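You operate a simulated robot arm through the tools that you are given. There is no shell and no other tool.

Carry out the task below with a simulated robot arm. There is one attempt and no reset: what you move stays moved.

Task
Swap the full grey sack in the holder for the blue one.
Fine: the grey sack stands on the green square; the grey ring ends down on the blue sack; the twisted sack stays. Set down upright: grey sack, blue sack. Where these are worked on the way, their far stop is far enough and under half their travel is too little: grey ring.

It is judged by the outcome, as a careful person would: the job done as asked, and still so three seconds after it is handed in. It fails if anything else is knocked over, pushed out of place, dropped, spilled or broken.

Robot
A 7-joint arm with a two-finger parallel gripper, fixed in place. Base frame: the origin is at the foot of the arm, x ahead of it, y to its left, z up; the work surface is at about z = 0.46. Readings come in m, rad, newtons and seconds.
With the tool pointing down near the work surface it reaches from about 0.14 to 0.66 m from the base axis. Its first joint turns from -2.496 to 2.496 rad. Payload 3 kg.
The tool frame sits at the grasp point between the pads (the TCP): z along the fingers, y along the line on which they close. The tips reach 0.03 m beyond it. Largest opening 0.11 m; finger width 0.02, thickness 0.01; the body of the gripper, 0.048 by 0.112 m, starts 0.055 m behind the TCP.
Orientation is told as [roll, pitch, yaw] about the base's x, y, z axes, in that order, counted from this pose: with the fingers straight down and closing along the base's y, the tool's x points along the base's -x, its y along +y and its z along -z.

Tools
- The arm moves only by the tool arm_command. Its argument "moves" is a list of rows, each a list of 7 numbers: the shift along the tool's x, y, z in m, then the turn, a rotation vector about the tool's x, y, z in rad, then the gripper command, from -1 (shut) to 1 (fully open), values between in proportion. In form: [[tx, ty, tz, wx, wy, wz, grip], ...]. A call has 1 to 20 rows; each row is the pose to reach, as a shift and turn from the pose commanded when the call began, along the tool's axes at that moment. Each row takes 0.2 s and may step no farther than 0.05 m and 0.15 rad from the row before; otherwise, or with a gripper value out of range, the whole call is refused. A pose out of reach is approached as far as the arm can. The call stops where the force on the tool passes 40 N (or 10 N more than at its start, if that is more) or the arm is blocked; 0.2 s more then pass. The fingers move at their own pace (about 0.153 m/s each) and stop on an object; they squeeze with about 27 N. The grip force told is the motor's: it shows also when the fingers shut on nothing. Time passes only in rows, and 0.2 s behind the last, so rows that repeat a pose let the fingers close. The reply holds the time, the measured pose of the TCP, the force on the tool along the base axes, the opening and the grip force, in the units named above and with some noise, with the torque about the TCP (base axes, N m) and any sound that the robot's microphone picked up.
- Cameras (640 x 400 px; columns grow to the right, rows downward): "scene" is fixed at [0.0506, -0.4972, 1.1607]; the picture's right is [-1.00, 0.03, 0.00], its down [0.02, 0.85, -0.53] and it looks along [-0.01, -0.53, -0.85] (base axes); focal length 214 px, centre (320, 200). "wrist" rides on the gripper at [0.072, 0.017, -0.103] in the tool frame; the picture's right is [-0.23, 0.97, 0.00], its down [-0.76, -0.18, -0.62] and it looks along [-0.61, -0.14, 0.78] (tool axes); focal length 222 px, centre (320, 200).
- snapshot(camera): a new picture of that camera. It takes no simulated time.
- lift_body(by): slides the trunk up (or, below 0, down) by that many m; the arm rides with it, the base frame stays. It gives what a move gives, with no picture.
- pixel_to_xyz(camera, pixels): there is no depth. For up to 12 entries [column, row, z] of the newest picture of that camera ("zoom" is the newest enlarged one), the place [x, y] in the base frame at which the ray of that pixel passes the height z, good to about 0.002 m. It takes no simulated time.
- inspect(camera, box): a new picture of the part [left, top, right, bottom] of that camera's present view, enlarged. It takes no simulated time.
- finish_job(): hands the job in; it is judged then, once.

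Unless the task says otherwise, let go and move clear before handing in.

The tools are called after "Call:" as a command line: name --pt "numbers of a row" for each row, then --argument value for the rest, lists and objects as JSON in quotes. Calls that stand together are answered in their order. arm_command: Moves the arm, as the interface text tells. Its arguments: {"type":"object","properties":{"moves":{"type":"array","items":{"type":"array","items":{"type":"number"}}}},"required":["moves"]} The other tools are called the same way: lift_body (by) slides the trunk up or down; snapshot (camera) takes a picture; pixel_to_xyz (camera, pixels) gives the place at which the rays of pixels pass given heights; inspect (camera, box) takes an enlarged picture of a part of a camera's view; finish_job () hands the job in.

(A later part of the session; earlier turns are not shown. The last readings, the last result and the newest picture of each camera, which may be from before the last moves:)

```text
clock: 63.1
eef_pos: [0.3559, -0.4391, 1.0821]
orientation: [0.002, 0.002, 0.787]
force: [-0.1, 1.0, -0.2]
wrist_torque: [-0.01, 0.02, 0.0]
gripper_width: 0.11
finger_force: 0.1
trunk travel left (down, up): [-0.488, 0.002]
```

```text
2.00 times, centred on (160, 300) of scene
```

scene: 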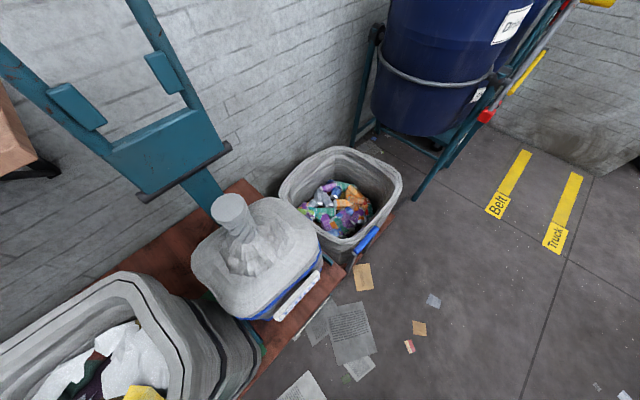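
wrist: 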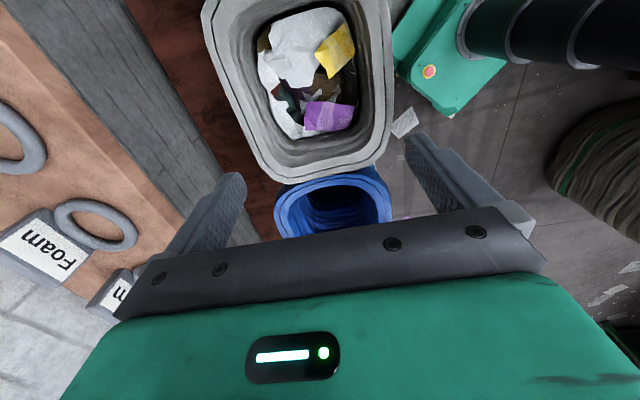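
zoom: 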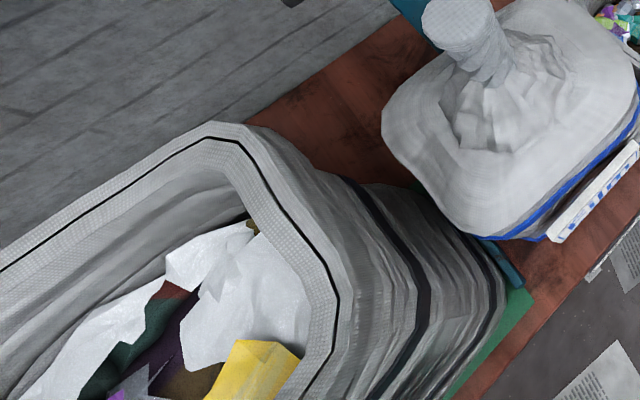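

The grey sack now stands upright with green showing along its front (zoom (510,320)) and its centre near v = 0.575. Next is the blue sack, so I'll move above its front rim.

Call:
arm_command --pt "-0.04 0.01 0 0 0 0 1" --pt "-0.08 0.03 0 0 0 0 1" --pt "-0.12 0.05 0 0 0 0 1" --pt "-0.16 0.07 0 0 0 0 1" --pt "-0.2 0.09 0 0 0 0 1" --pt "-0.24 0.1 0.01 0 0 0 1" --pt "-0.275 0.1 0.03 0 0 0 1" --pt "-0.284 0.1 0.06 0 0 0 0.3"

Call:
snapshot --camera "wrist"

Call:
pixel_to_xyz --camera "wrist" --pixels '[[300, 100, 0.87], [340, 100, 0.87], [320, 50, 0.87]]'

```text
clock: 64.9
eef_pos: [0.4855, -0.1664, 1.0182]
orientation: [-0.002, 0.003, 0.788]
force: [-0.2, -0.4, 0.4]
wrist_torque: [0.01, 0.01, -0.01]
gripper_width: 0.0716
finger_force: 0.0
trunk travel left (down, up): [-0.488, 0.002]
```

```text
taken
```

wrist: 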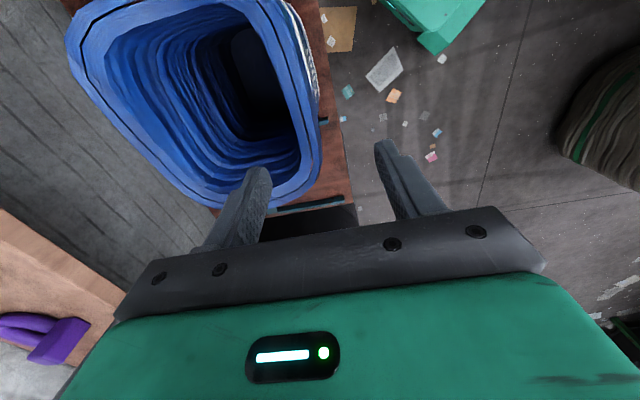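

```text
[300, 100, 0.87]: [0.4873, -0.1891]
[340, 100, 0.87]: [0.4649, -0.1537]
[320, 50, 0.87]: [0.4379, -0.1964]
```

I see the blue rim, with its front lip at about x = 285 to 318. I'll zoom to measure it.

Call:
inspect --camera "wrist" --box '[150, 20, 430, 200]'

Call:
pixel_to_xyz --camera "zoom" --pixels '[[300, 100, 0.87], [350, 95, 0.87], [330, 200, 0.87], [380, 200, 0.87], [335, 300, 0.87], [375, 290, 0.87], [150, 370, 0.87], [300, 410, 0.87]]'

```text
2.22 times, centred on (290, 110) of wrist
```

zoom: 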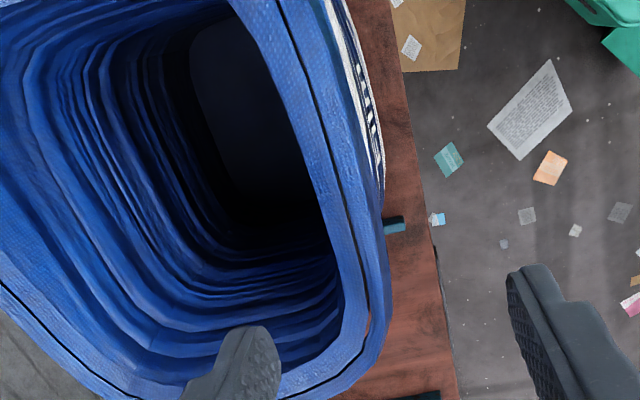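

```text
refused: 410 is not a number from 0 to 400
```

Call:
pixel_to_xyz --camera "zoom" --pixels '[[280, 100, 0.87], [340, 95, 0.87], [318, 200, 0.87], [380, 195, 0.87], [338, 290, 0.87], [388, 280, 0.87], [110, 395, 0.87], [345, 380, 0.87], [1, 285, 0.87], [385, 225, 0.46], [400, 222, 0.46], [425, 398, 0.46]]'

```text
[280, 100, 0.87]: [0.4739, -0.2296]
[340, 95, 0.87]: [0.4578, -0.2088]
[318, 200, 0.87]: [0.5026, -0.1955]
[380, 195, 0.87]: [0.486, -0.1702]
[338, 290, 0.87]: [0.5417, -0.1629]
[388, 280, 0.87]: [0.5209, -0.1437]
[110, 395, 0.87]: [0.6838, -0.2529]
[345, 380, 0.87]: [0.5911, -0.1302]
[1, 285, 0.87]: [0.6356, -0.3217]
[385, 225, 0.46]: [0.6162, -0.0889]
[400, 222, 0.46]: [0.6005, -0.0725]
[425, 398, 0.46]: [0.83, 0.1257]
```

The blue lip runs v = 0.467–0.496 and the sack is centred near u = 0.218. I'll rise a little, bring the trunk back down for better reach toward the holder, and recheck.

Call:
arm_command --pt "0.004 -0.01 -0.04 0 0 0 0.3" --pt "0.008 -0.02 -0.08 0 0 0 0.3" --pt "0.008 -0.02 -0.1 0 0 0 0.3"

Call:
lift_body --by -0.13

Call:
inspect --camera "wrist" --box '[150, 20, 430, 200]'

```text
clock: 65.7
eef_pos: [0.4942, -0.1886, 1.1194]
orientation: [-0.001, 0.002, 0.788]
force: [0.6, 0.4, 0.1]
wrist_torque: [0.01, 0.0, -0.04]
gripper_width: 0.0712
finger_force: 0.1
trunk travel left (down, up): [-0.488, 0.002]
```

```text
clock: 67.3
eef_pos: [0.4924, -0.1874, 0.9881]
orientation: [0.002, 0.0, 0.789]
force: [0.6, 0.4, -0.3]
wrist_torque: [0.0, -0.03, -0.01]
gripper_width: 0.0713
finger_force: 0.1
trunk travel left (down, up): [-0.358, 0.132]
```

```text
2.22 times, centred on (290, 110) of wrist
```

zoom: 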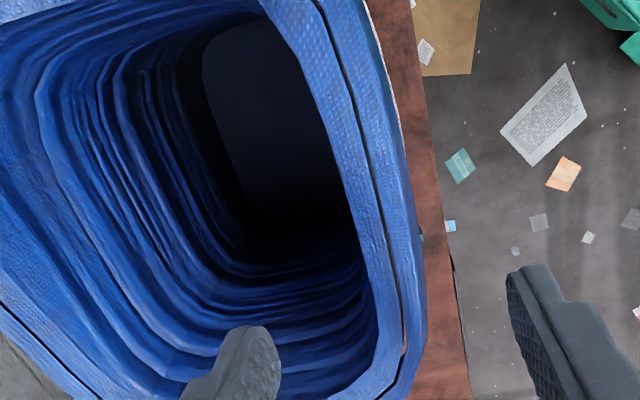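

Call:
pixel_to_xyz --camera "zoom" --pixels '[[345, 180, 0.87], [405, 175, 0.87], [362, 250, 0.87], [418, 245, 0.87]]'

Call:
arm_command --pt "0 0 0.03 0 0 0 0.3"

```text
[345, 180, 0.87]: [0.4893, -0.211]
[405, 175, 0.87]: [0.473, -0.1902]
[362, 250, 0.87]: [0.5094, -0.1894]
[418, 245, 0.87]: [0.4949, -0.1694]
```

```text
clock: 67.7
eef_pos: [0.4912, -0.187, 0.9571]
orientation: [0.002, 0.003, 0.787]
force: [-0.4, -0.7, 0.0]
wrist_torque: [-0.05, -0.03, 0.01]
gripper_width: 0.0713
finger_force: 0.1
trunk travel left (down, up): [-0.358, 0.132]
```

The lip is centred at v = 0.482, right under the fingers. I'll descend, grip and lift slightly.

Call:
arm_command --pt "0 -0.002 0.035 0 0 0 0.3" --pt "0 -0.002 0.07 0 0 0 0.3" --pt "0 -0.002 0.1 0 0 0 0.3" --pt "0 -0.002 0.116 0 0 0 0.3" --pt "0 -0.002 0.116 0 0 0 -1" --pt "0 -0.002 0.116 0 0 0 -1" --pt "0 -0.002 0.116 0 0 0 -1" --pt "0 -0.002 0.106 0 0 0 -1" --pt "0 -0.002 0.094 0 0 0 -1" --pt "0 -0.002 0.08 0 0 0 -1" --pt "0 -0.002 0.078 0 0 0 -1"

Call:
snapshot --camera "wrist"

```text
clock: 70.1
eef_pos: [0.4946, -0.1886, 0.882]
orientation: [0.002, 0.002, 0.788]
force: [-0.1, -0.5, -1.4]
wrist_torque: [0.1, 0.08, 0.02]
gripper_width: 0.0177
finger_force: 27.2
trunk travel left (down, up): [-0.358, 0.132]
```

```text
taken
```

wrist: 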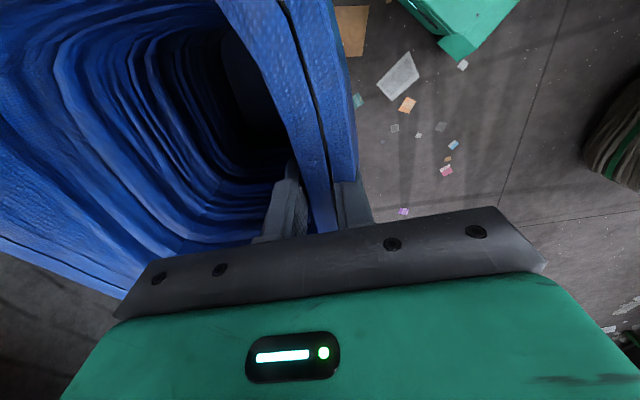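

The blue sack is light and hangs level. I'll lift it higher to clear the low bars.

Call:
arm_command --pt "0 0 -0.02 0 0 0 -1" --pt "0 0 -0.045 0 0 0 -1" --pt "0 0 -0.07 0 0 0 -1" --pt "0 0 -0.08 0 0 0 -1"

Call:
snapshot --camera "wrist"

Call:
snapshot --camera "scene"

```text
clock: 71.1
eef_pos: [0.4956, -0.1877, 0.9609]
orientation: [0.003, 0.004, 0.788]
force: [0.0, -0.1, -0.7]
wrist_torque: [0.04, 0.08, 0.0]
gripper_width: 0.0175
finger_force: 26.9
trunk travel left (down, up): [-0.358, 0.132]
```

```text
taken
```

wrist: 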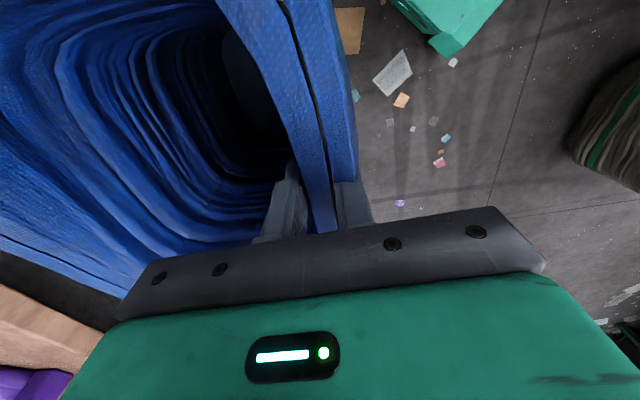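

```text
taken
```

scene: 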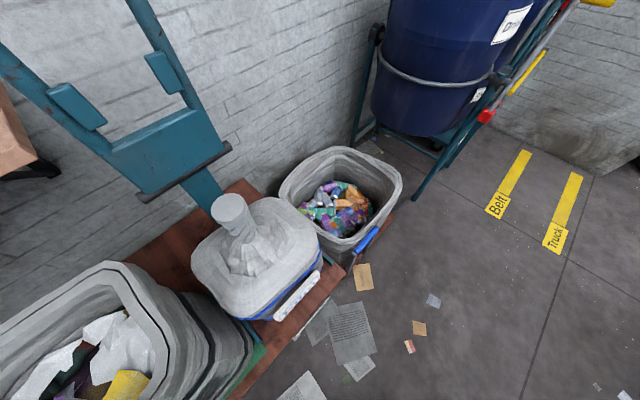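

The blue sack is airborne and level, with its bottom about 0.1 m above the bench. I'll carry it along the row into the holder bay.

Call:
arm_command --pt "-0.015 0 0 0 0 0 -1" --pt "-0.045 0 0 0 0 0 -1" --pt "-0.08 0 0 0 0 0 -1" --pt "-0.115 0 0 0 0 0 -1" --pt "-0.15 0 0 0 0 0 -1" --pt "-0.185 0 0 0 0 0 -1" --pt "-0.22 0 0 0 0 0 -1" --pt "-0.25 0 0 0 0 0 -1" --pt "-0.275 0 0 0 0 0 -1" --pt "-0.29 0 0 0 0 0 -1"

Call:
snapshot --camera "wrist"

```text
clock: 73.3
eef_pos: [0.6998, 0.0173, 0.9599]
orientation: [0.002, 0.002, 0.787]
force: [-0.4, -0.4, -1.0]
wrist_torque: [0.15, 0.06, -0.02]
gripper_width: 0.0174
finger_force: 26.7
trunk travel left (down, up): [-0.358, 0.132]
```

```text
taken
```

wrist: 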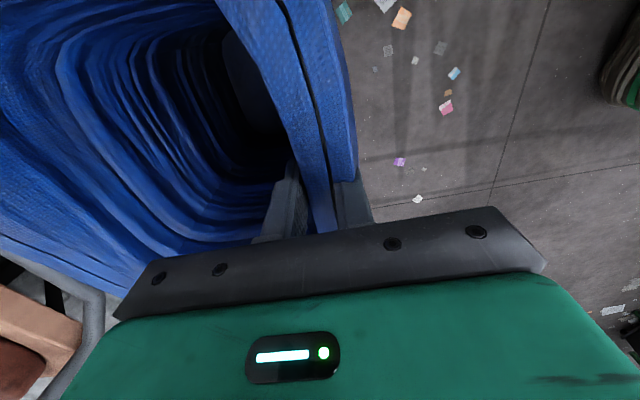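

The sack is over the bay (TCP u = 0.507, v = 0.483), so I'll lower it gently until it rests.

Call:
arm_command --pt "0 0 0.02 0 0 0 -1" --pt "0 0 0.045 0 0 0 -1" --pt "0 0 0.07 0 0 0 -1" --pt "0 0 0.085 0 0 0 -1" --pt "0 0 0.095 0 0 0 -1"

```text
clock: 74.5
eef_pos: [0.699, 0.0167, 0.8649]
orientation: [0.002, 0.002, 0.788]
force: [-0.5, 0.5, -0.8]
wrist_torque: [0.07, 0.08, 0.01]
gripper_width: 0.0176
finger_force: 26.6
trunk travel left (down, up): [-0.358, 0.132]
```

Call:
arm_command --pt "0 0 0.006 0 0 0 -1" --pt "0 0 0.012 0 0 0 -1"

Call:
snapshot --camera "wrist"

```text
clock: 75.1
eef_pos: [0.6995, 0.0162, 0.8525]
orientation: [0.003, 0.001, 0.787]
force: [-0.2, 0.0, -1.4]
wrist_torque: [0.08, 0.11, -0.01]
gripper_width: 0.0178
finger_force: 27.1
trunk travel left (down, up): [-0.358, 0.132]
```

```text
taken
```

wrist: 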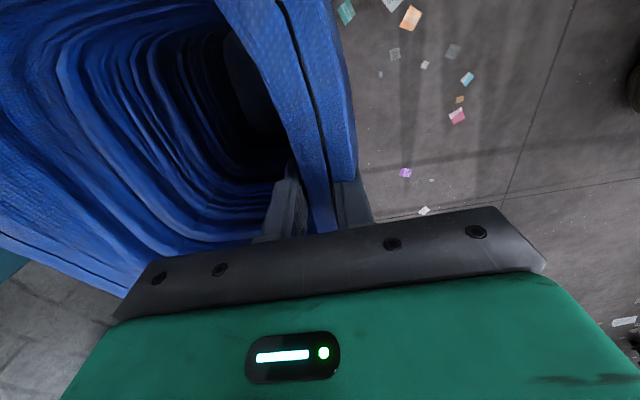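

It's not touching yet at 0.8525 m, so I'll lower in small steps.

Call:
arm_command --pt "0 0 0.004 0 0 0 -1" --pt "0 0 0.008 0 0 0 -1" --pt "0 0 0.012 0 0 0 -1"

```text
clock: 75.9
eef_pos: [0.6986, 0.018, 0.8411]
orientation: [-0.001, 0.001, 0.79]
force: [-0.5, 1.1, 7.8]
wrist_torque: [-0.25, 0.38, 0.09]
gripper_width: 0.0174
finger_force: 27.0
trunk travel left (down, up): [-0.358, 0.132]
```

It rests now (+7.8 N). I'll open the fingers, rise, and look.

Call:
arm_command --pt "0 0 -0.001 0 0 0 -0.6" --pt "0 0 -0.001 0 0 0 -0.2" --pt "0 0 -0.001 0 0 0 0.1" --pt "0 0 -0.001 0 0 0 0.1" --pt "0 0 -0.04 0 0 0 0.1" --pt "0 0 -0.08 0 0 0 0.1" --pt "0 0 -0.12 0 0 0 0.1" --pt "0.015 0.03 -0.16 0 0 0 0.5" --pt "0.03 0.06 -0.2 0 0 0 1" --pt "0.045 0.075 -0.24 0 0 0 1" --pt "0.045 0.075 -0.28 0 0 0 1" --pt "0.045 0.075 -0.31 0 0 0 1"

Call:
snapshot --camera "wrist"

Call:
inspect --camera "wrist" --box '[0, 0, 340, 210]'

```text
refused: row 8 steps farther than a row can; nothing moved
```

```text
taken
```

wrist: 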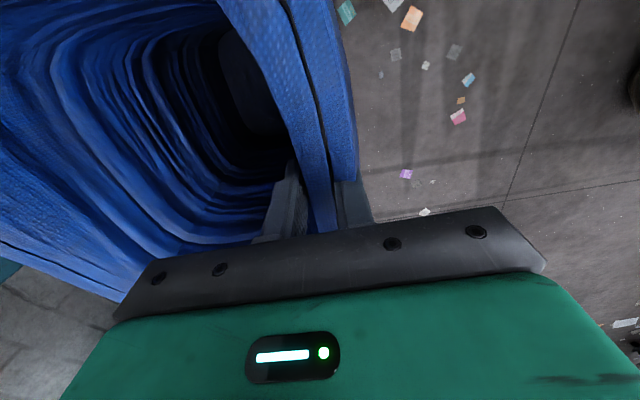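

```text
1.88 times, centred on (170, 105) of wrist
```

zoom: 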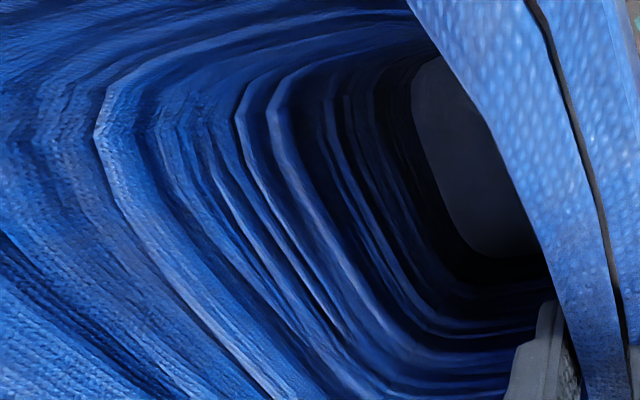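

The call was refused because one step was too long. The sack is still held at rest, so I'll redo the release with shorter steps.

Call:
arm_command --pt "0 0 -0.001 0 0 0 -0.6" --pt "0 0 -0.001 0 0 0 -0.2" --pt "0 0 -0.001 0 0 0 0.1" --pt "0 0 -0.001 0 0 0 0.1" --pt "0 0 -0.04 0 0 0 0.1" --pt "0 0 -0.08 0 0 0 0.1" --pt "0 0 -0.12 0 0 0 0.1" --pt "0.01 0.015 -0.155 0 0 0 0.5" --pt "0.02 0.03 -0.19 0 0 0 1" --pt "0.03 0.045 -0.23 0 0 0 1" --pt "0.045 0.06 -0.27 0 0 0 1" --pt "0.045 0.075 -0.31 0 0 0 1"

Call:
snapshot --camera "wrist"

Call:
inspect --camera "wrist" --box '[0, 0, 340, 210]'

```text
clock: 78.5
eef_pos: [0.6128, 0.0374, 1.1523]
orientation: [0.002, 0.001, 0.787]
force: [0.2, 0.3, -0.1]
wrist_torque: [0.01, 0.05, 0.0]
gripper_width: 0.1099
finger_force: 0.1
trunk travel left (down, up): [-0.358, 0.132]
```

```text
taken
```

wrist: 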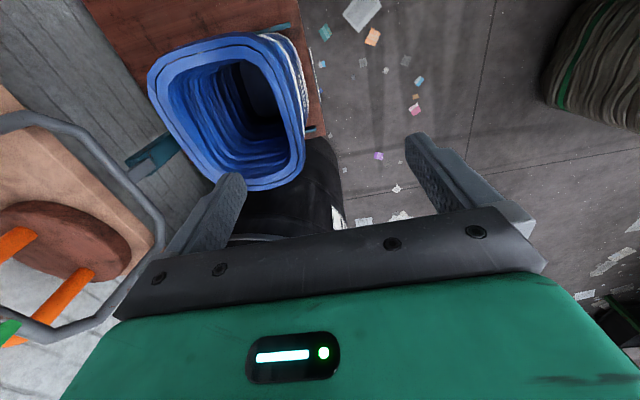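

```text
1.88 times, centred on (170, 105) of wrist
```

zoom: 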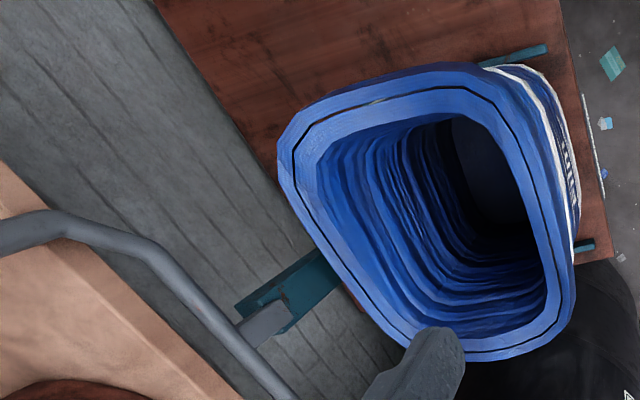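

The blue sack stands upright in the bay, so I'll measure its rim against where the grey one was.

Call:
pixel_to_xyz --camera "zoom" --pixels '[[278, 165, 0.87], [400, 335, 0.87], [505, 85, 0.87], [572, 260, 0.87], [340, 95, 0.87], [440, 358, 0.87], [545, 345, 0.87], [450, 66, 0.87], [300, 350, 1.1]]'

```text
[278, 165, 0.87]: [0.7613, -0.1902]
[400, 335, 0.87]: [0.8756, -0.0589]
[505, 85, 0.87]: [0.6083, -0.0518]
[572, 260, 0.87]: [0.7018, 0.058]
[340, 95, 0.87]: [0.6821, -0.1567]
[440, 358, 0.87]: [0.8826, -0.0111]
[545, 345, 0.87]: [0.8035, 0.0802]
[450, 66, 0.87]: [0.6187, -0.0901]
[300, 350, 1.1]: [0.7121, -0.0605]
```

The blue rim spans u 0.372–0.625 and v 0.458–0.668, almost exactly where the grey one was. Next is lowering the ring: I'll swing the fingers forward at handle height, set to a 0.037 m opening.

Call:
arm_command --pt "-0.006 -0.021 -0.006 0.14 0 0 0" --pt "-0.012 -0.042 -0.012 0.28 0 0 -0.33" --pt "-0.018 -0.063 -0.018 0.42 0 0 -0.33" --pt "-0.024 -0.084 -0.024 0.56 0 0 -0.33" --pt "-0.03 -0.105 -0.03 0.7 0 0 -0.33" --pt "-0.036 -0.126 -0.036 0.84 0 0 -0.33" --pt "-0.042 -0.147 -0.042 0.98 0 0 -0.33" --pt "-0.048 -0.168 -0.047 1.12 0 0 -0.33" --pt "-0.054 -0.189 -0.052 1.26 0 0 -0.33" --pt "-0.058 -0.21 -0.056 1.4 0 0 -0.33"

Call:
snapshot --camera "wrist"

```text
clock: 80.7
eef_pos: [0.8051, -0.0681, 1.2075]
orientation: [-1.399, 0.003, 0.791]
force: [0.2, -0.3, -0.6]
wrist_torque: [0.02, 0.02, -0.01]
gripper_width: 0.0368
finger_force: 0.1
trunk travel left (down, up): [-0.358, 0.132]
```

```text
taken
```

wrist: 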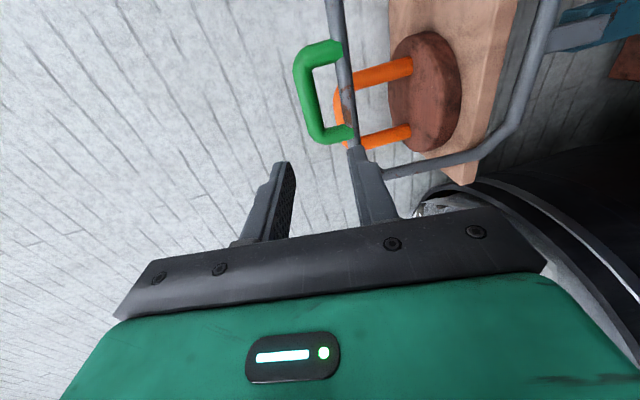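

The fingers (upper at (270,200), lower at (370,180)) are lined up below and in front of the handle at (305,97). I'll move closer while slanting the wrist slightly to gain reach.

Call:
arm_command --pt "0 -0.003 0.03 0 -0.08 0 -0.33" --pt "0 -0.007 0.065 0 -0.16 0 -0.33" --pt "0 -0.011 0.0995 0 -0.25 0 -0.33"

Call:
snapshot --camera "wrist"

Call:
inspect --camera "wrist" --box '[220, 40, 460, 220]'

```text
clock: 81.5
eef_pos: [0.8753, -0.1388, 1.2007]
orientation: [-1.401, -0.038, 1.035]
force: [-0.6, 0.8, 0.8]
wrist_torque: [0.01, 0.05, -0.06]
gripper_width: 0.0372
finger_force: 0.0
trunk travel left (down, up): [-0.358, 0.132]
```

```text
taken
```

wrist: 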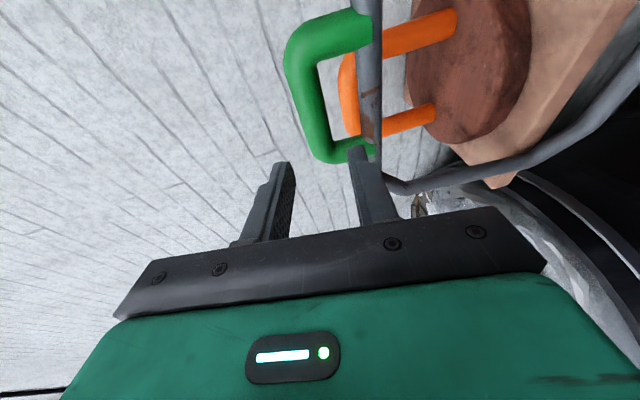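

```text
2.22 times, centred on (340, 130) of wrist
```

zoom: 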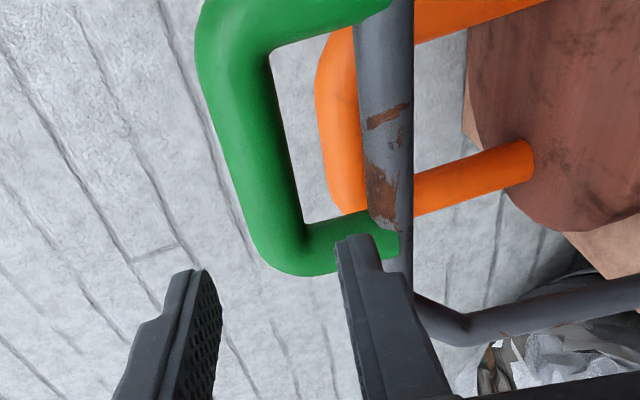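

By my reckoning the bar sits at about v = 0.804, z = 1.191 (about 99 degrees open), and the orange handle is some 0.09 m farther back. I'll advance most of the way and look once more.

Call:
arm_command --pt "0.007 -0.002 0.025 0 0 0 -0.33" --pt "0.0135 -0.0035 0.048 0 0 0 -0.33"

Call:
inspect --camera "wrist" --box '[220, 40, 460, 220]'

```text
clock: 82.1
eef_pos: [0.91, -0.1747, 1.1943]
orientation: [-1.402, -0.041, 1.036]
force: [0.1, 0.9, 0.0]
wrist_torque: [-0.02, 0.03, -0.05]
gripper_width: 0.0369
finger_force: 0.1
trunk travel left (down, up): [-0.358, 0.132]
```

```text
2.22 times, centred on (340, 130) of wrist
```

zoom: 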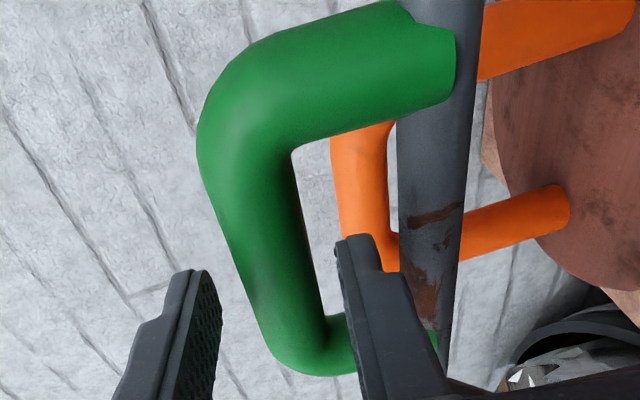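

The bar lies between the two fingers, with the lower finger in the gap beside the ring tube (zoom (355,240)). I'll finish the advance and close.

Call:
arm_command --pt "0.0037 -0.001 0.013 0 0 0 -0.33" --pt "0.0074 -0.0019 0.0258 0 0 0 -0.33"

Call:
inspect --camera "wrist" --box '[220, 40, 460, 220]'

```text
clock: 82.7
eef_pos: [0.9295, -0.1951, 1.1913]
orientation: [-1.404, -0.038, 1.033]
force: [-0.6, 0.0, 0.2]
wrist_torque: [0.01, -0.01, 0.02]
gripper_width: 0.0369
finger_force: 0.1
trunk travel left (down, up): [-0.358, 0.132]
```

```text
2.22 times, centred on (340, 130) of wrist
```

zoom: 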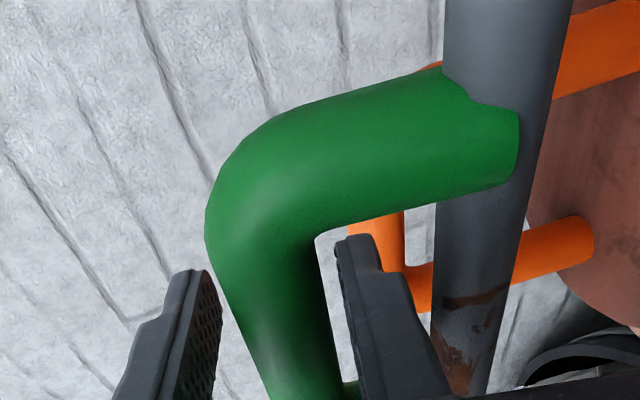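

The fingers straddle the bar, so I'll close.

Call:
arm_command --pt "0 0 0 0 0 0 -1" --pt "0 0 0 0 0 0 -1" --pt "0 0 0 0 0 0 -1"

Call:
inspect --camera "wrist" --box '[220, 40, 460, 220]'

```text
clock: 83.5
eef_pos: [0.9285, -0.1932, 1.19]
orientation: [-1.397, -0.041, 1.032]
force: [-3.1, 1.1, -6.8]
wrist_torque: [0.19, -0.19, 0.66]
gripper_width: 0.0217
finger_force: 45.0
trunk travel left (down, up): [-0.358, 0.132]
stopped in row 3: the force on the tool passed its limit at 42 N (the readings are from after the stop); the commanded pose is now the measured one
```

```text
2.22 times, centred on (340, 130) of wrist
```

zoom: 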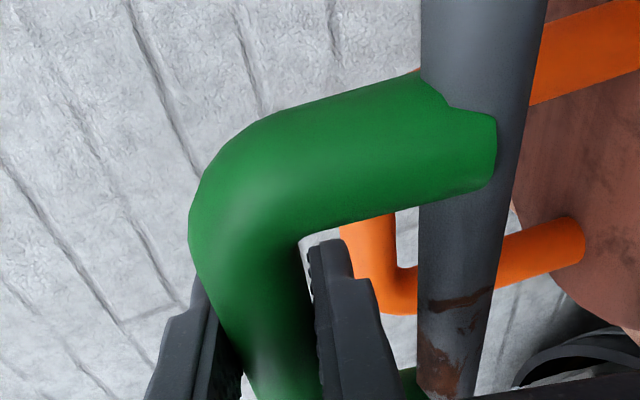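

The bar is gripped (0.0217 m). With this point the best-fit hinge is v = 0.738, z = 0.898, with radius 0.297 m. I'll pull it forward over the top along that arc.

Call:
arm_command --pt "-0.004 0.0003 -0.0155 -0.015 0 0.0037 -1" --pt "-0.0079 0.0005 -0.031 -0.029 0 0.0074 -1" --pt "-0.0152 0.0033 -0.0596 -0.068 0 0.0173 -1"

Call:
snapshot --camera "wrist"

```text
clock: 84.2
eef_pos: [0.8954, -0.161, 1.1901]
orientation: [-1.333, -0.055, 1.03]
force: [3.0, -0.4, -17.0]
wrist_torque: [0.36, -0.62, 0.74]
gripper_width: 0.0217
finger_force: 44.7
trunk travel left (down, up): [-0.358, 0.132]
stopped in row 3: the force on the tool passed its limit at 50 N (the readings are from after the stop); the commanded pose is now the measured one
```

```text
taken
```

wrist: 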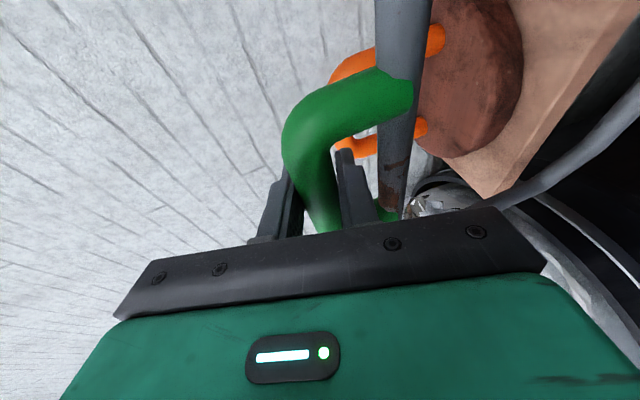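

The pull stopped at 50 N because the handle sits a few mm lower than my arc at the top. It is still gripped, so I'll relax downward and continue in smaller steps guided by the force.

Call:
arm_command --pt "-0.0035 0.0054 -0.0137 -0.024 0 0.0062 -1" --pt "-0.0071 0.0086 -0.0279 -0.048 0 0.0124 -1"

```text
clock: 84.8
eef_pos: [0.8722, -0.1395, 1.1871]
orientation: [-1.286, -0.064, 1.027]
force: [4.8, 0.5, -24.4]
wrist_torque: [0.12, 0.0, -0.6]
gripper_width: 0.0215
finger_force: 45.2
trunk travel left (down, up): [-0.358, 0.132]
```

The handle is past the top. Refitting every reading gives hinge v = 0.761, z = 0.867 and radius 0.319 m. I'll continue down that arc two rows at a time.

Call:
arm_command --pt "-0.0036 0.0085 -0.0139 -0.04 0 0.0103 -1" --pt "-0.0071 0.0148 -0.0277 -0.08 0 0.0205 -1"

```text
clock: 85.4
eef_pos: [0.8515, -0.1168, 1.1807]
orientation: [-1.206, -0.083, 1.017]
force: [9.9, -0.2, -26.8]
wrist_torque: [-0.09, -0.27, -0.63]
gripper_width: 0.0216
finger_force: 44.8
trunk travel left (down, up): [-0.358, 0.132]
```

It is still gripped with only a steady inward pull of about 28 N, which puts the bar slightly palm-side of the grasp point. I'll continue down with that correction.

Call:
arm_command --pt "-0.0029 0.015 -0.0114 -0.048 0 0.0124 -1" --pt "-0.0058 0.0273 -0.0227 -0.097 0 0.0247 -1" --pt "-0.0086 0.0393 -0.0336 -0.145 0 0.0371 -1" --pt "-0.0114 0.0513 -0.0445 -0.194 0 0.0495 -1"

Call:
snapshot --camera "wrist"

```text
clock: 86.4
eef_pos: [0.8144, -0.0817, 1.1658]
orientation: [-1.053, -0.122, 1.011]
force: [19.5, -9.0, -2.1]
wrist_torque: [-3.61, -4.97, -0.32]
gripper_width: 0.0212
finger_force: 44.4
trunk travel left (down, up): [-0.358, 0.132]
stopped in row 4: the force on the tool passed its limit at 46 N (the readings are from after the stop); the commanded pose is now the measured one
```

```text
taken
```

wrist: 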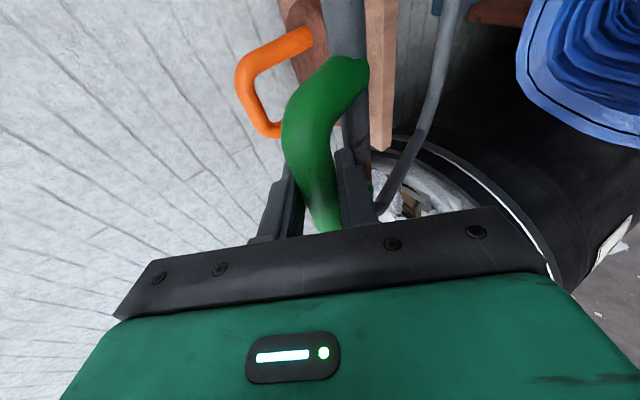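

The ring's tube is pressing on my fingertips (torque about 6 N m) because the grip is too deep. I'll loosen slightly, keeping the bar caged, to see whether the ring stays put by itself.

Call:
arm_command --pt "0 0 0 0 0 0 -0.45" --pt "0 0 0 0 0 0 -0.45"

Call:
snapshot --camera "wrist"

Call:
inspect --camera "wrist" --box '[220, 40, 460, 220]'

```text
clock: 87.0
eef_pos: [0.814, -0.0807, 1.1649]
orientation: [-1.052, -0.124, 1.009]
force: [11.4, -1.4, 10.7]
wrist_torque: [-2.98, -2.76, 0.01]
gripper_width: 0.0237
finger_force: 0.1
trunk travel left (down, up): [-0.358, 0.132]
```

```text
taken
```

wrist: 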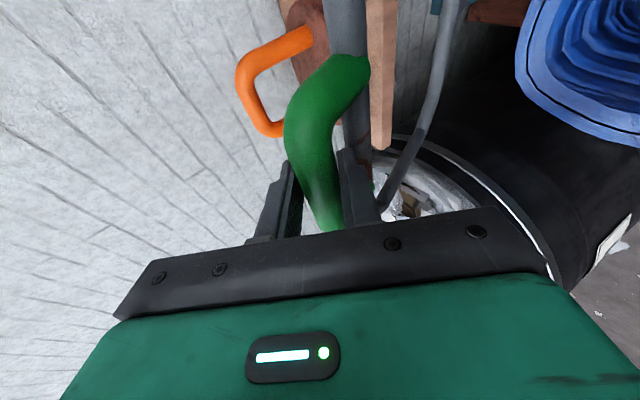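

```text
2.22 times, centred on (340, 130) of wrist
```

zoom: 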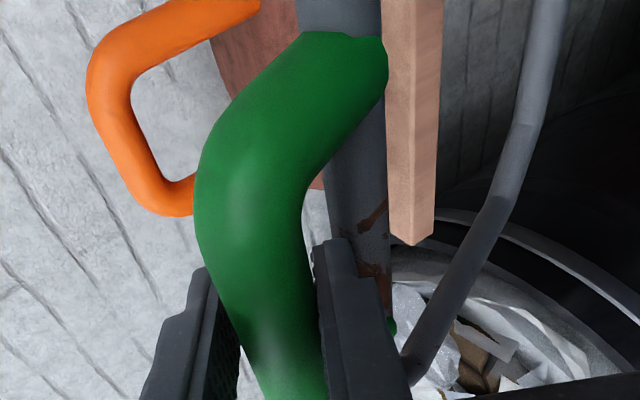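

The lower finger is wedged between bar and ring tube. I'll rotate the tool back a little to free it.

Call:
arm_command --pt "0 0 0 0.058 0 -0.0149 -0.45" --pt "0 0 0 0.116 0 -0.0297 -0.45" --pt "0 0 0 0.174 0 -0.0446 -0.4"

Call:
inspect --camera "wrist" --box '[220, 40, 460, 220]'

```text
clock: 87.8
eef_pos: [0.8112, -0.0788, 1.1669]
orientation: [-1.23, -0.08, 1.03]
force: [-0.3, 11.7, 17.1]
wrist_torque: [0.14, -0.23, 0.16]
gripper_width: 0.0271
finger_force: 0.1
trunk travel left (down, up): [-0.358, 0.132]
```

```text
2.22 times, centred on (340, 130) of wrist
```

zoom: 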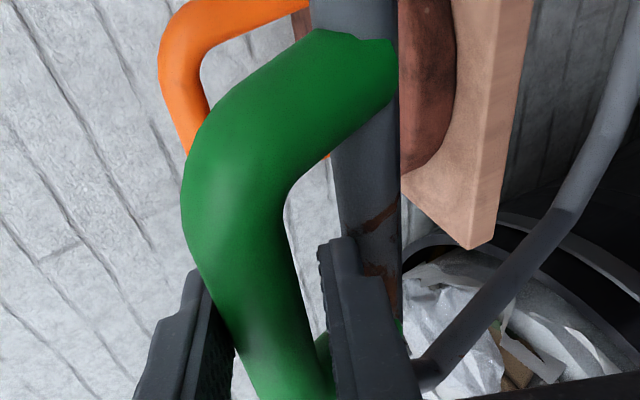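

Call:
arm_command --pt "-0.0004 -0.0016 -0.0016 0 0 0 -0.4" --pt "-0.0004 -0.0016 -0.0016 0 0 0 -0.4"

Call:
inspect --camera "wrist" --box '[220, 40, 460, 220]'

```text
clock: 88.4
eef_pos: [0.8111, -0.0778, 1.1675]
orientation: [-1.228, -0.083, 1.026]
force: [1.5, 9.1, 10.6]
wrist_torque: [0.13, -0.16, 0.17]
gripper_width: 0.0291
finger_force: 0.1
trunk travel left (down, up): [-0.358, 0.132]
```

```text
2.22 times, centred on (340, 130) of wrist
```

zoom: 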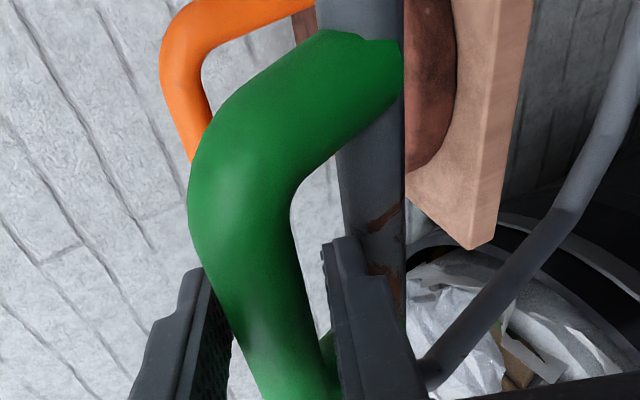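

Call:
arm_command --pt "-0.0004 -0.002 -0.0016 0 0 0 -0.4" --pt "-0.0006 -0.0038 -0.0026 0 0 0 -0.4"

Call:
snapshot --camera "wrist"

Call:
inspect --camera "wrist" --box '[220, 40, 460, 220]'

```text
clock: 89.0
eef_pos: [0.8113, -0.0795, 1.1709]
orientation: [-1.226, -0.079, 1.025]
force: [0.4, -0.5, -3.5]
wrist_torque: [0.01, -0.04, -0.02]
gripper_width: 0.0347
finger_force: 1.4
trunk travel left (down, up): [-0.358, 0.132]
```

```text
taken
```

wrist: 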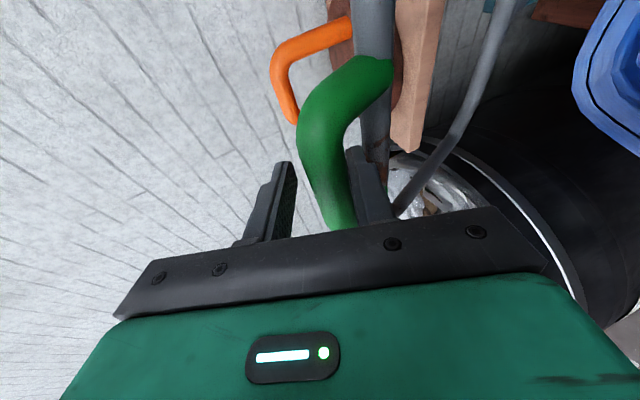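

```text
2.22 times, centred on (340, 130) of wrist
```

zoom: 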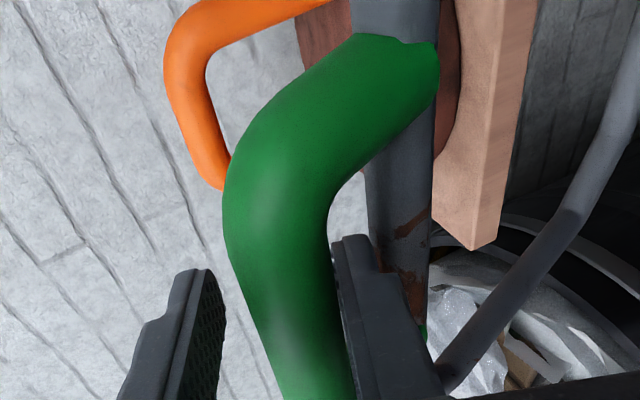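

The finger is free now and the ring rests lightly on it (3.5 N). I'll draw the tool back about 0.016 m so the fingertips stick out less beyond the bar.

Call:
arm_command --pt "0 0 -0.008 0 0 0 -0.4" --pt "0 0 -0.016 0 0 0 -0.4"

Call:
inspect --camera "wrist" --box '[220, 40, 460, 220]'

```text
clock: 89.6
eef_pos: [0.7978, -0.0727, 1.1766]
orientation: [-1.229, -0.083, 1.026]
force: [1.3, 0.2, -4.4]
wrist_torque: [0.06, 0.0, 0.02]
gripper_width: 0.0352
finger_force: 2.4
trunk travel left (down, up): [-0.358, 0.132]
```

```text
2.22 times, centred on (340, 130) of wrist
```

zoom: 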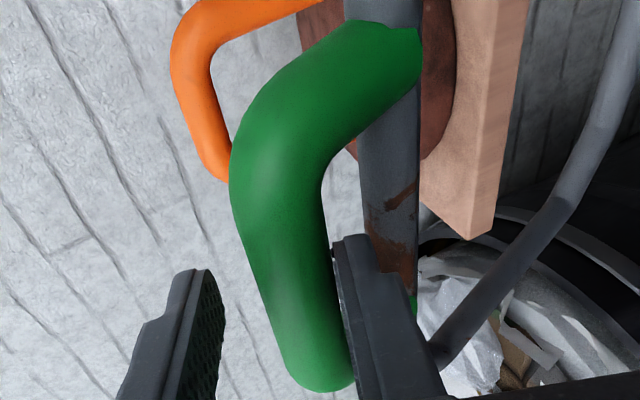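

The bar now sits nearer the fingertips and the ring hasn't moved. I'll clamp it again here.

Call:
arm_command --pt "0 0 0 0 0 0 -0.5" --pt "0 0.002 0 0 0 0 -0.6" --pt "0 0.003 0 0 0 0 -1" --pt "0 0.003 0 0 0 0 -1"

Call:
inspect --camera "wrist" --box '[220, 40, 460, 220]'

```text
clock: 90.6
eef_pos: [0.7975, -0.0721, 1.1758]
orientation: [-1.228, -0.081, 1.025]
force: [0.1, 3.2, 4.9]
wrist_torque: [-0.1, -0.42, -0.47]
gripper_width: 0.0215
finger_force: 45.0
trunk travel left (down, up): [-0.358, 0.132]
```

```text
2.22 times, centred on (340, 130) of wrist
```

zoom: 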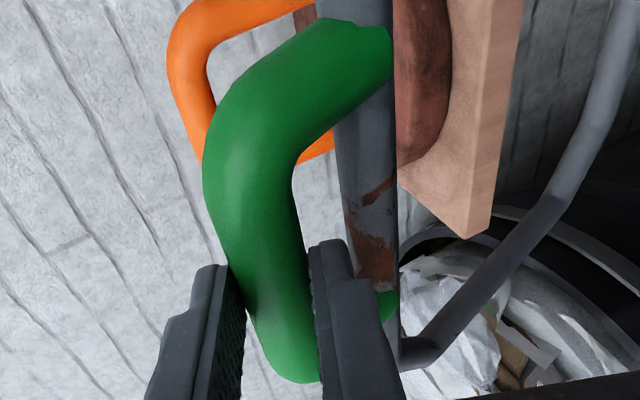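

It is clamped with little load, but the bar is now too close to the tips, by about 0.006 m. I'll loosen slightly, advance 0.012 m and clamp again.

Call:
arm_command --pt "0 0 0 0 0 0 -0.5" --pt "0 0 0.006 0 0 0 -0.5" --pt "0 0 0.012 0 0 0 -0.5" --pt "0 0 0.012 0 0 0 -1" --pt "0 0 0.012 0 0 0 -1"

Call:
inspect --camera "wrist" --box '[220, 40, 460, 220]'

```text
clock: 91.8
eef_pos: [0.8073, -0.0768, 1.1686]
orientation: [-1.227, -0.082, 1.026]
force: [-2.7, -3.6, -6.5]
wrist_torque: [0.49, -0.24, 0.17]
gripper_width: 0.0215
finger_force: 45.1
trunk travel left (down, up): [-0.358, 0.132]
```

```text
2.22 times, centred on (340, 130) of wrist
```

zoom: 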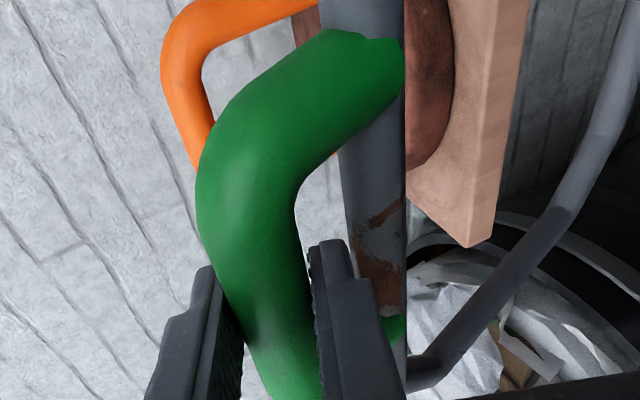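

The clamp is good now, with the bar about 0.008 m past the grasp point and low forces; the ring is at about 67 degrees. I'll continue down the arc.

Call:
arm_command --pt "-0.0028 0.011 -0.0111 -0.061 0 0.0157 -1" --pt "-0.0056 0.0225 -0.0218 -0.123 0 0.0314 -1"

```text
clock: 92.4
eef_pos: [0.7852, -0.0562, 1.1567]
orientation: [-1.103, -0.111, 1.015]
force: [-1.4, -3.2, -2.9]
wrist_torque: [-0.05, -0.19, -0.42]
gripper_width: 0.0215
finger_force: 45.0
trunk travel left (down, up): [-0.358, 0.132]
```

Forces stay near zero on this arc, so I'll continue.

Call:
arm_command --pt "-0.002 0.013 -0.008 -0.063 0 0.0161 -1" --pt "-0.004 0.0264 -0.0158 -0.126 0 0.0322 -1" --pt "-0.0057 0.0403 -0.0224 -0.189 0 0.0482 -1" --pt "-0.0073 0.0544 -0.0287 -0.252 0 0.0643 -1"

```text
clock: 93.4
eef_pos: [0.7506, -0.0188, 1.1228]
orientation: [-0.846, -0.165, 0.979]
force: [-0.9, -0.5, -0.5]
wrist_torque: [0.25, -0.8, 0.1]
gripper_width: 0.0217
finger_force: 44.6
trunk travel left (down, up): [-0.358, 0.132]
```

Call:
arm_command --pt "-0.0003 0.0155 -0.0013 -0.063 0 0.0161 -1" --pt "-0.0006 0.031 -0.0024 -0.126 0 0.0322 -1" --pt "-0.0005 0.0465 -0.002 -0.189 0 0.0482 -1" --pt "-0.0004 0.0619 -0.0016 -0.252 0 0.0643 -1" --pt "0.0001 0.0774 0.0004 -0.31 0 0.0792 -1" --pt "0.0006 0.0928 0.0024 -0.368 0 0.094 -1"

Call:
snapshot --camera "wrist"

```text
clock: 94.8
eef_pos: [0.7063, 0.0227, 1.0495]
orientation: [-0.463, -0.219, 0.904]
force: [5.9, 3.9, -2.7]
wrist_torque: [0.2, -0.56, -0.17]
gripper_width: 0.0216
finger_force: 44.6
trunk travel left (down, up): [-0.358, 0.132]
```

```text
taken
```

wrist: 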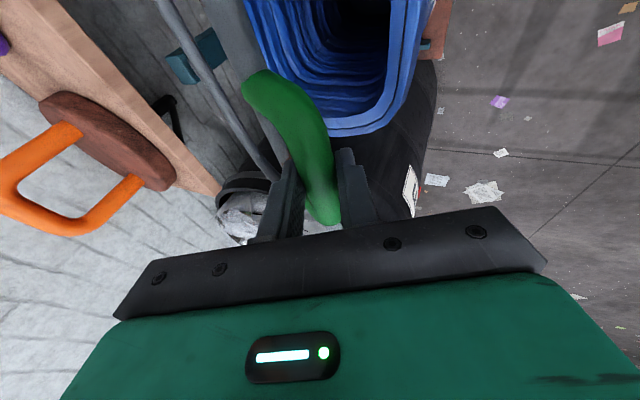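

The ring is halfway down with forces still small and the blue mouth below it. I'll continue.

Call:
arm_command --pt "0.0022 0.0128 0.0087 -0.053 0 0.0136 -1" --pt "0.0045 0.0256 0.0174 -0.107 0 0.0272 -1" --pt "0.007 0.0374 0.0275 -0.155 0 0.0396 -1" --pt "0.0096 0.0492 0.0375 -0.203 0 0.052 -1" --pt "0.0125 0.06 0.0488 -0.252 0 0.0643 -1" --pt "0.0153 0.0709 0.06 -0.3 0 0.0767 -1"

Call:
snapshot --camera "wrist"

```text
clock: 96.2
eef_pos: [0.6814, 0.0485, 0.9652]
orientation: [-0.147, -0.244, 0.828]
force: [11.4, 4.4, -3.9]
wrist_torque: [-0.4, -0.07, -0.52]
gripper_width: 0.0214
finger_force: 45.3
trunk travel left (down, up): [-0.358, 0.132]
```

```text
taken
```

wrist: 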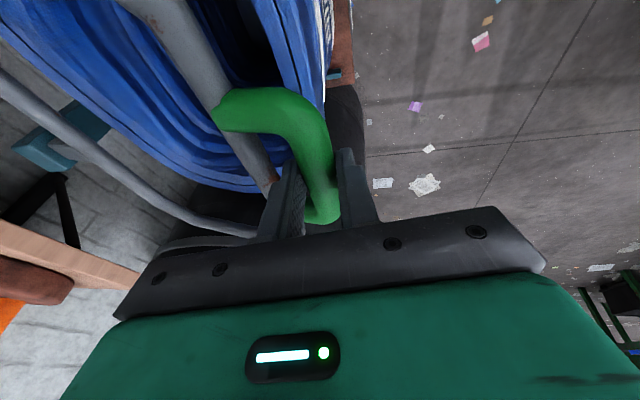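

The ring tube is over the blue mouth, about 15 degrees from closed. I'll ease it down further.

Call:
arm_command --pt "0.0037 0.0048 0.0146 -0.034 0 0.0087 -1" --pt "0.0074 0.0096 0.0291 -0.068 0 0.0173 -1" --pt "0.0112 0.0132 0.0441 -0.092 0 0.0235 -1" --pt "0.0138 0.0155 0.054 -0.107 0 0.0275 -1"

Call:
snapshot --camera "wrist"

```text
clock: 97.2
eef_pos: [0.6744, 0.0528, 0.9069]
orientation: [-0.035, -0.247, 0.799]
force: [9.0, 2.1, -2.0]
wrist_torque: [-0.22, -0.18, -0.25]
gripper_width: 0.0215
finger_force: 44.9
trunk travel left (down, up): [-0.358, 0.132]
```

```text
taken
```

wrist: 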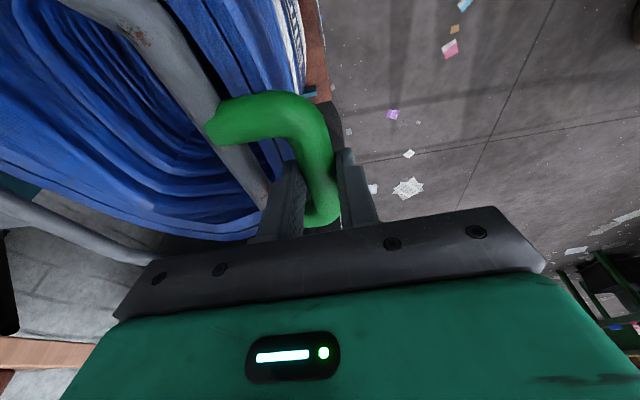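

Call:
arm_command --pt "0.0013 -0.0003 0.0049 -0.01 0 0.0025 -1" --pt "0.0025 -0.0007 0.0097 -0.02 0 0.005 -1" --pt "0.0037 -0.001 0.0146 -0.03 0 0.0075 -1" --pt "0.0049 -0.0013 0.0194 -0.03 0 0.0075 -1"

```text
clock: 98.2
eef_pos: [0.6753, 0.0534, 0.8915]
orientation: [-0.003, -0.248, 0.792]
force: [-2.2, 10.4, 30.0]
wrist_torque: [-0.23, 0.57, -0.25]
gripper_width: 0.0217
finger_force: 44.4
trunk travel left (down, up): [-0.358, 0.132]
```

Contact at TCP z = 0.8915 with 30 N up. I need to see whether it is the ring on the rim or my inner finger on the lip.

Call:
arm_command --pt "-0.0008 0 -0.003 0 0 0 -1"

Call:
snapshot --camera "wrist"

Call:
inspect --camera "wrist" --box '[120, 0, 380, 200]'

```text
clock: 98.6
eef_pos: [0.6757, 0.0526, 0.8909]
orientation: [-0.001, -0.246, 0.792]
force: [2.3, 11.5, 10.2]
wrist_torque: [1.05, -0.96, -0.31]
gripper_width: 0.0214
finger_force: 44.8
trunk travel left (down, up): [-0.358, 0.132]
```

```text
taken
```

wrist: 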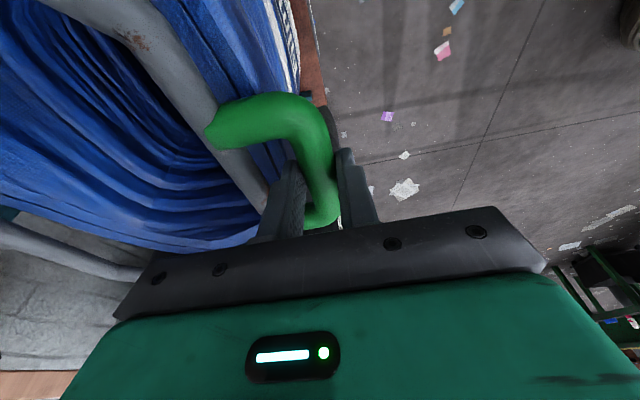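

```text
2.00 times, centred on (250, 100) of wrist
```

zoom: 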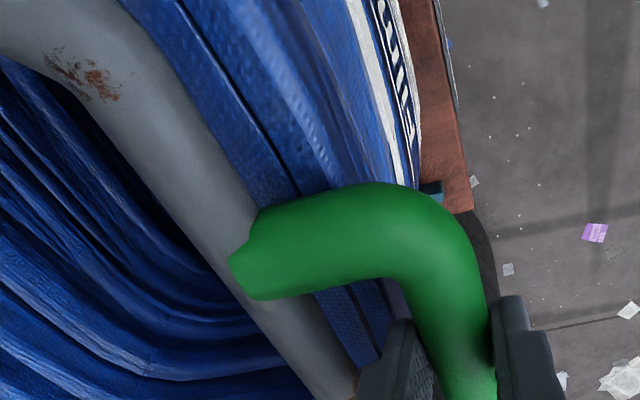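

The ring tube lies over the inner part of the blue lip, and my inner finger is probably touching the lip. I'll open just enough to free the bar, rise straight up, and see how the ring settles.

Call:
arm_command --pt "0 0 0 0 0 0 -0.6" --pt "0 0 0 0 0 0 -0.42" --pt "0 0 0 0 0 0 -0.42" --pt "-0.0025 0 -0.0097 0 0 0 -0.42" --pt "-0.0049 0 -0.0194 0 0 0 -0.42" --pt "-0.0099 0 -0.039 0 0 0 -0.42" --pt "-0.0198 0 -0.0776 0 0 0 -0.42"

Call:
snapshot --camera "wrist"

Call:
inspect --camera "wrist" --box '[60, 0, 380, 210]'

```text
clock: 100.2
eef_pos: [0.6765, 0.0502, 0.9718]
orientation: [0.0, -0.246, 0.792]
force: [0.7, 0.3, 0.0]
wrist_torque: [0.02, 0.02, -0.01]
gripper_width: 0.0319
finger_force: 0.0
trunk travel left (down, up): [-0.358, 0.132]
```

```text
taken
```

wrist: 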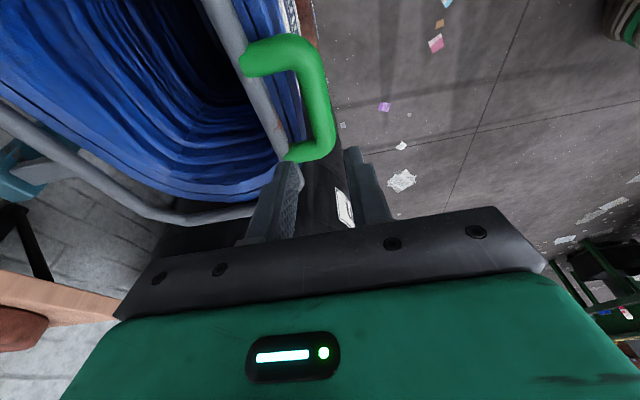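

```text
1.90 times, centred on (220, 105) of wrist
```

zoom: 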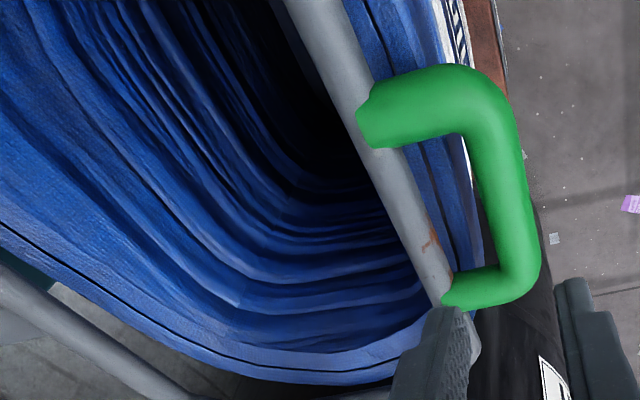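

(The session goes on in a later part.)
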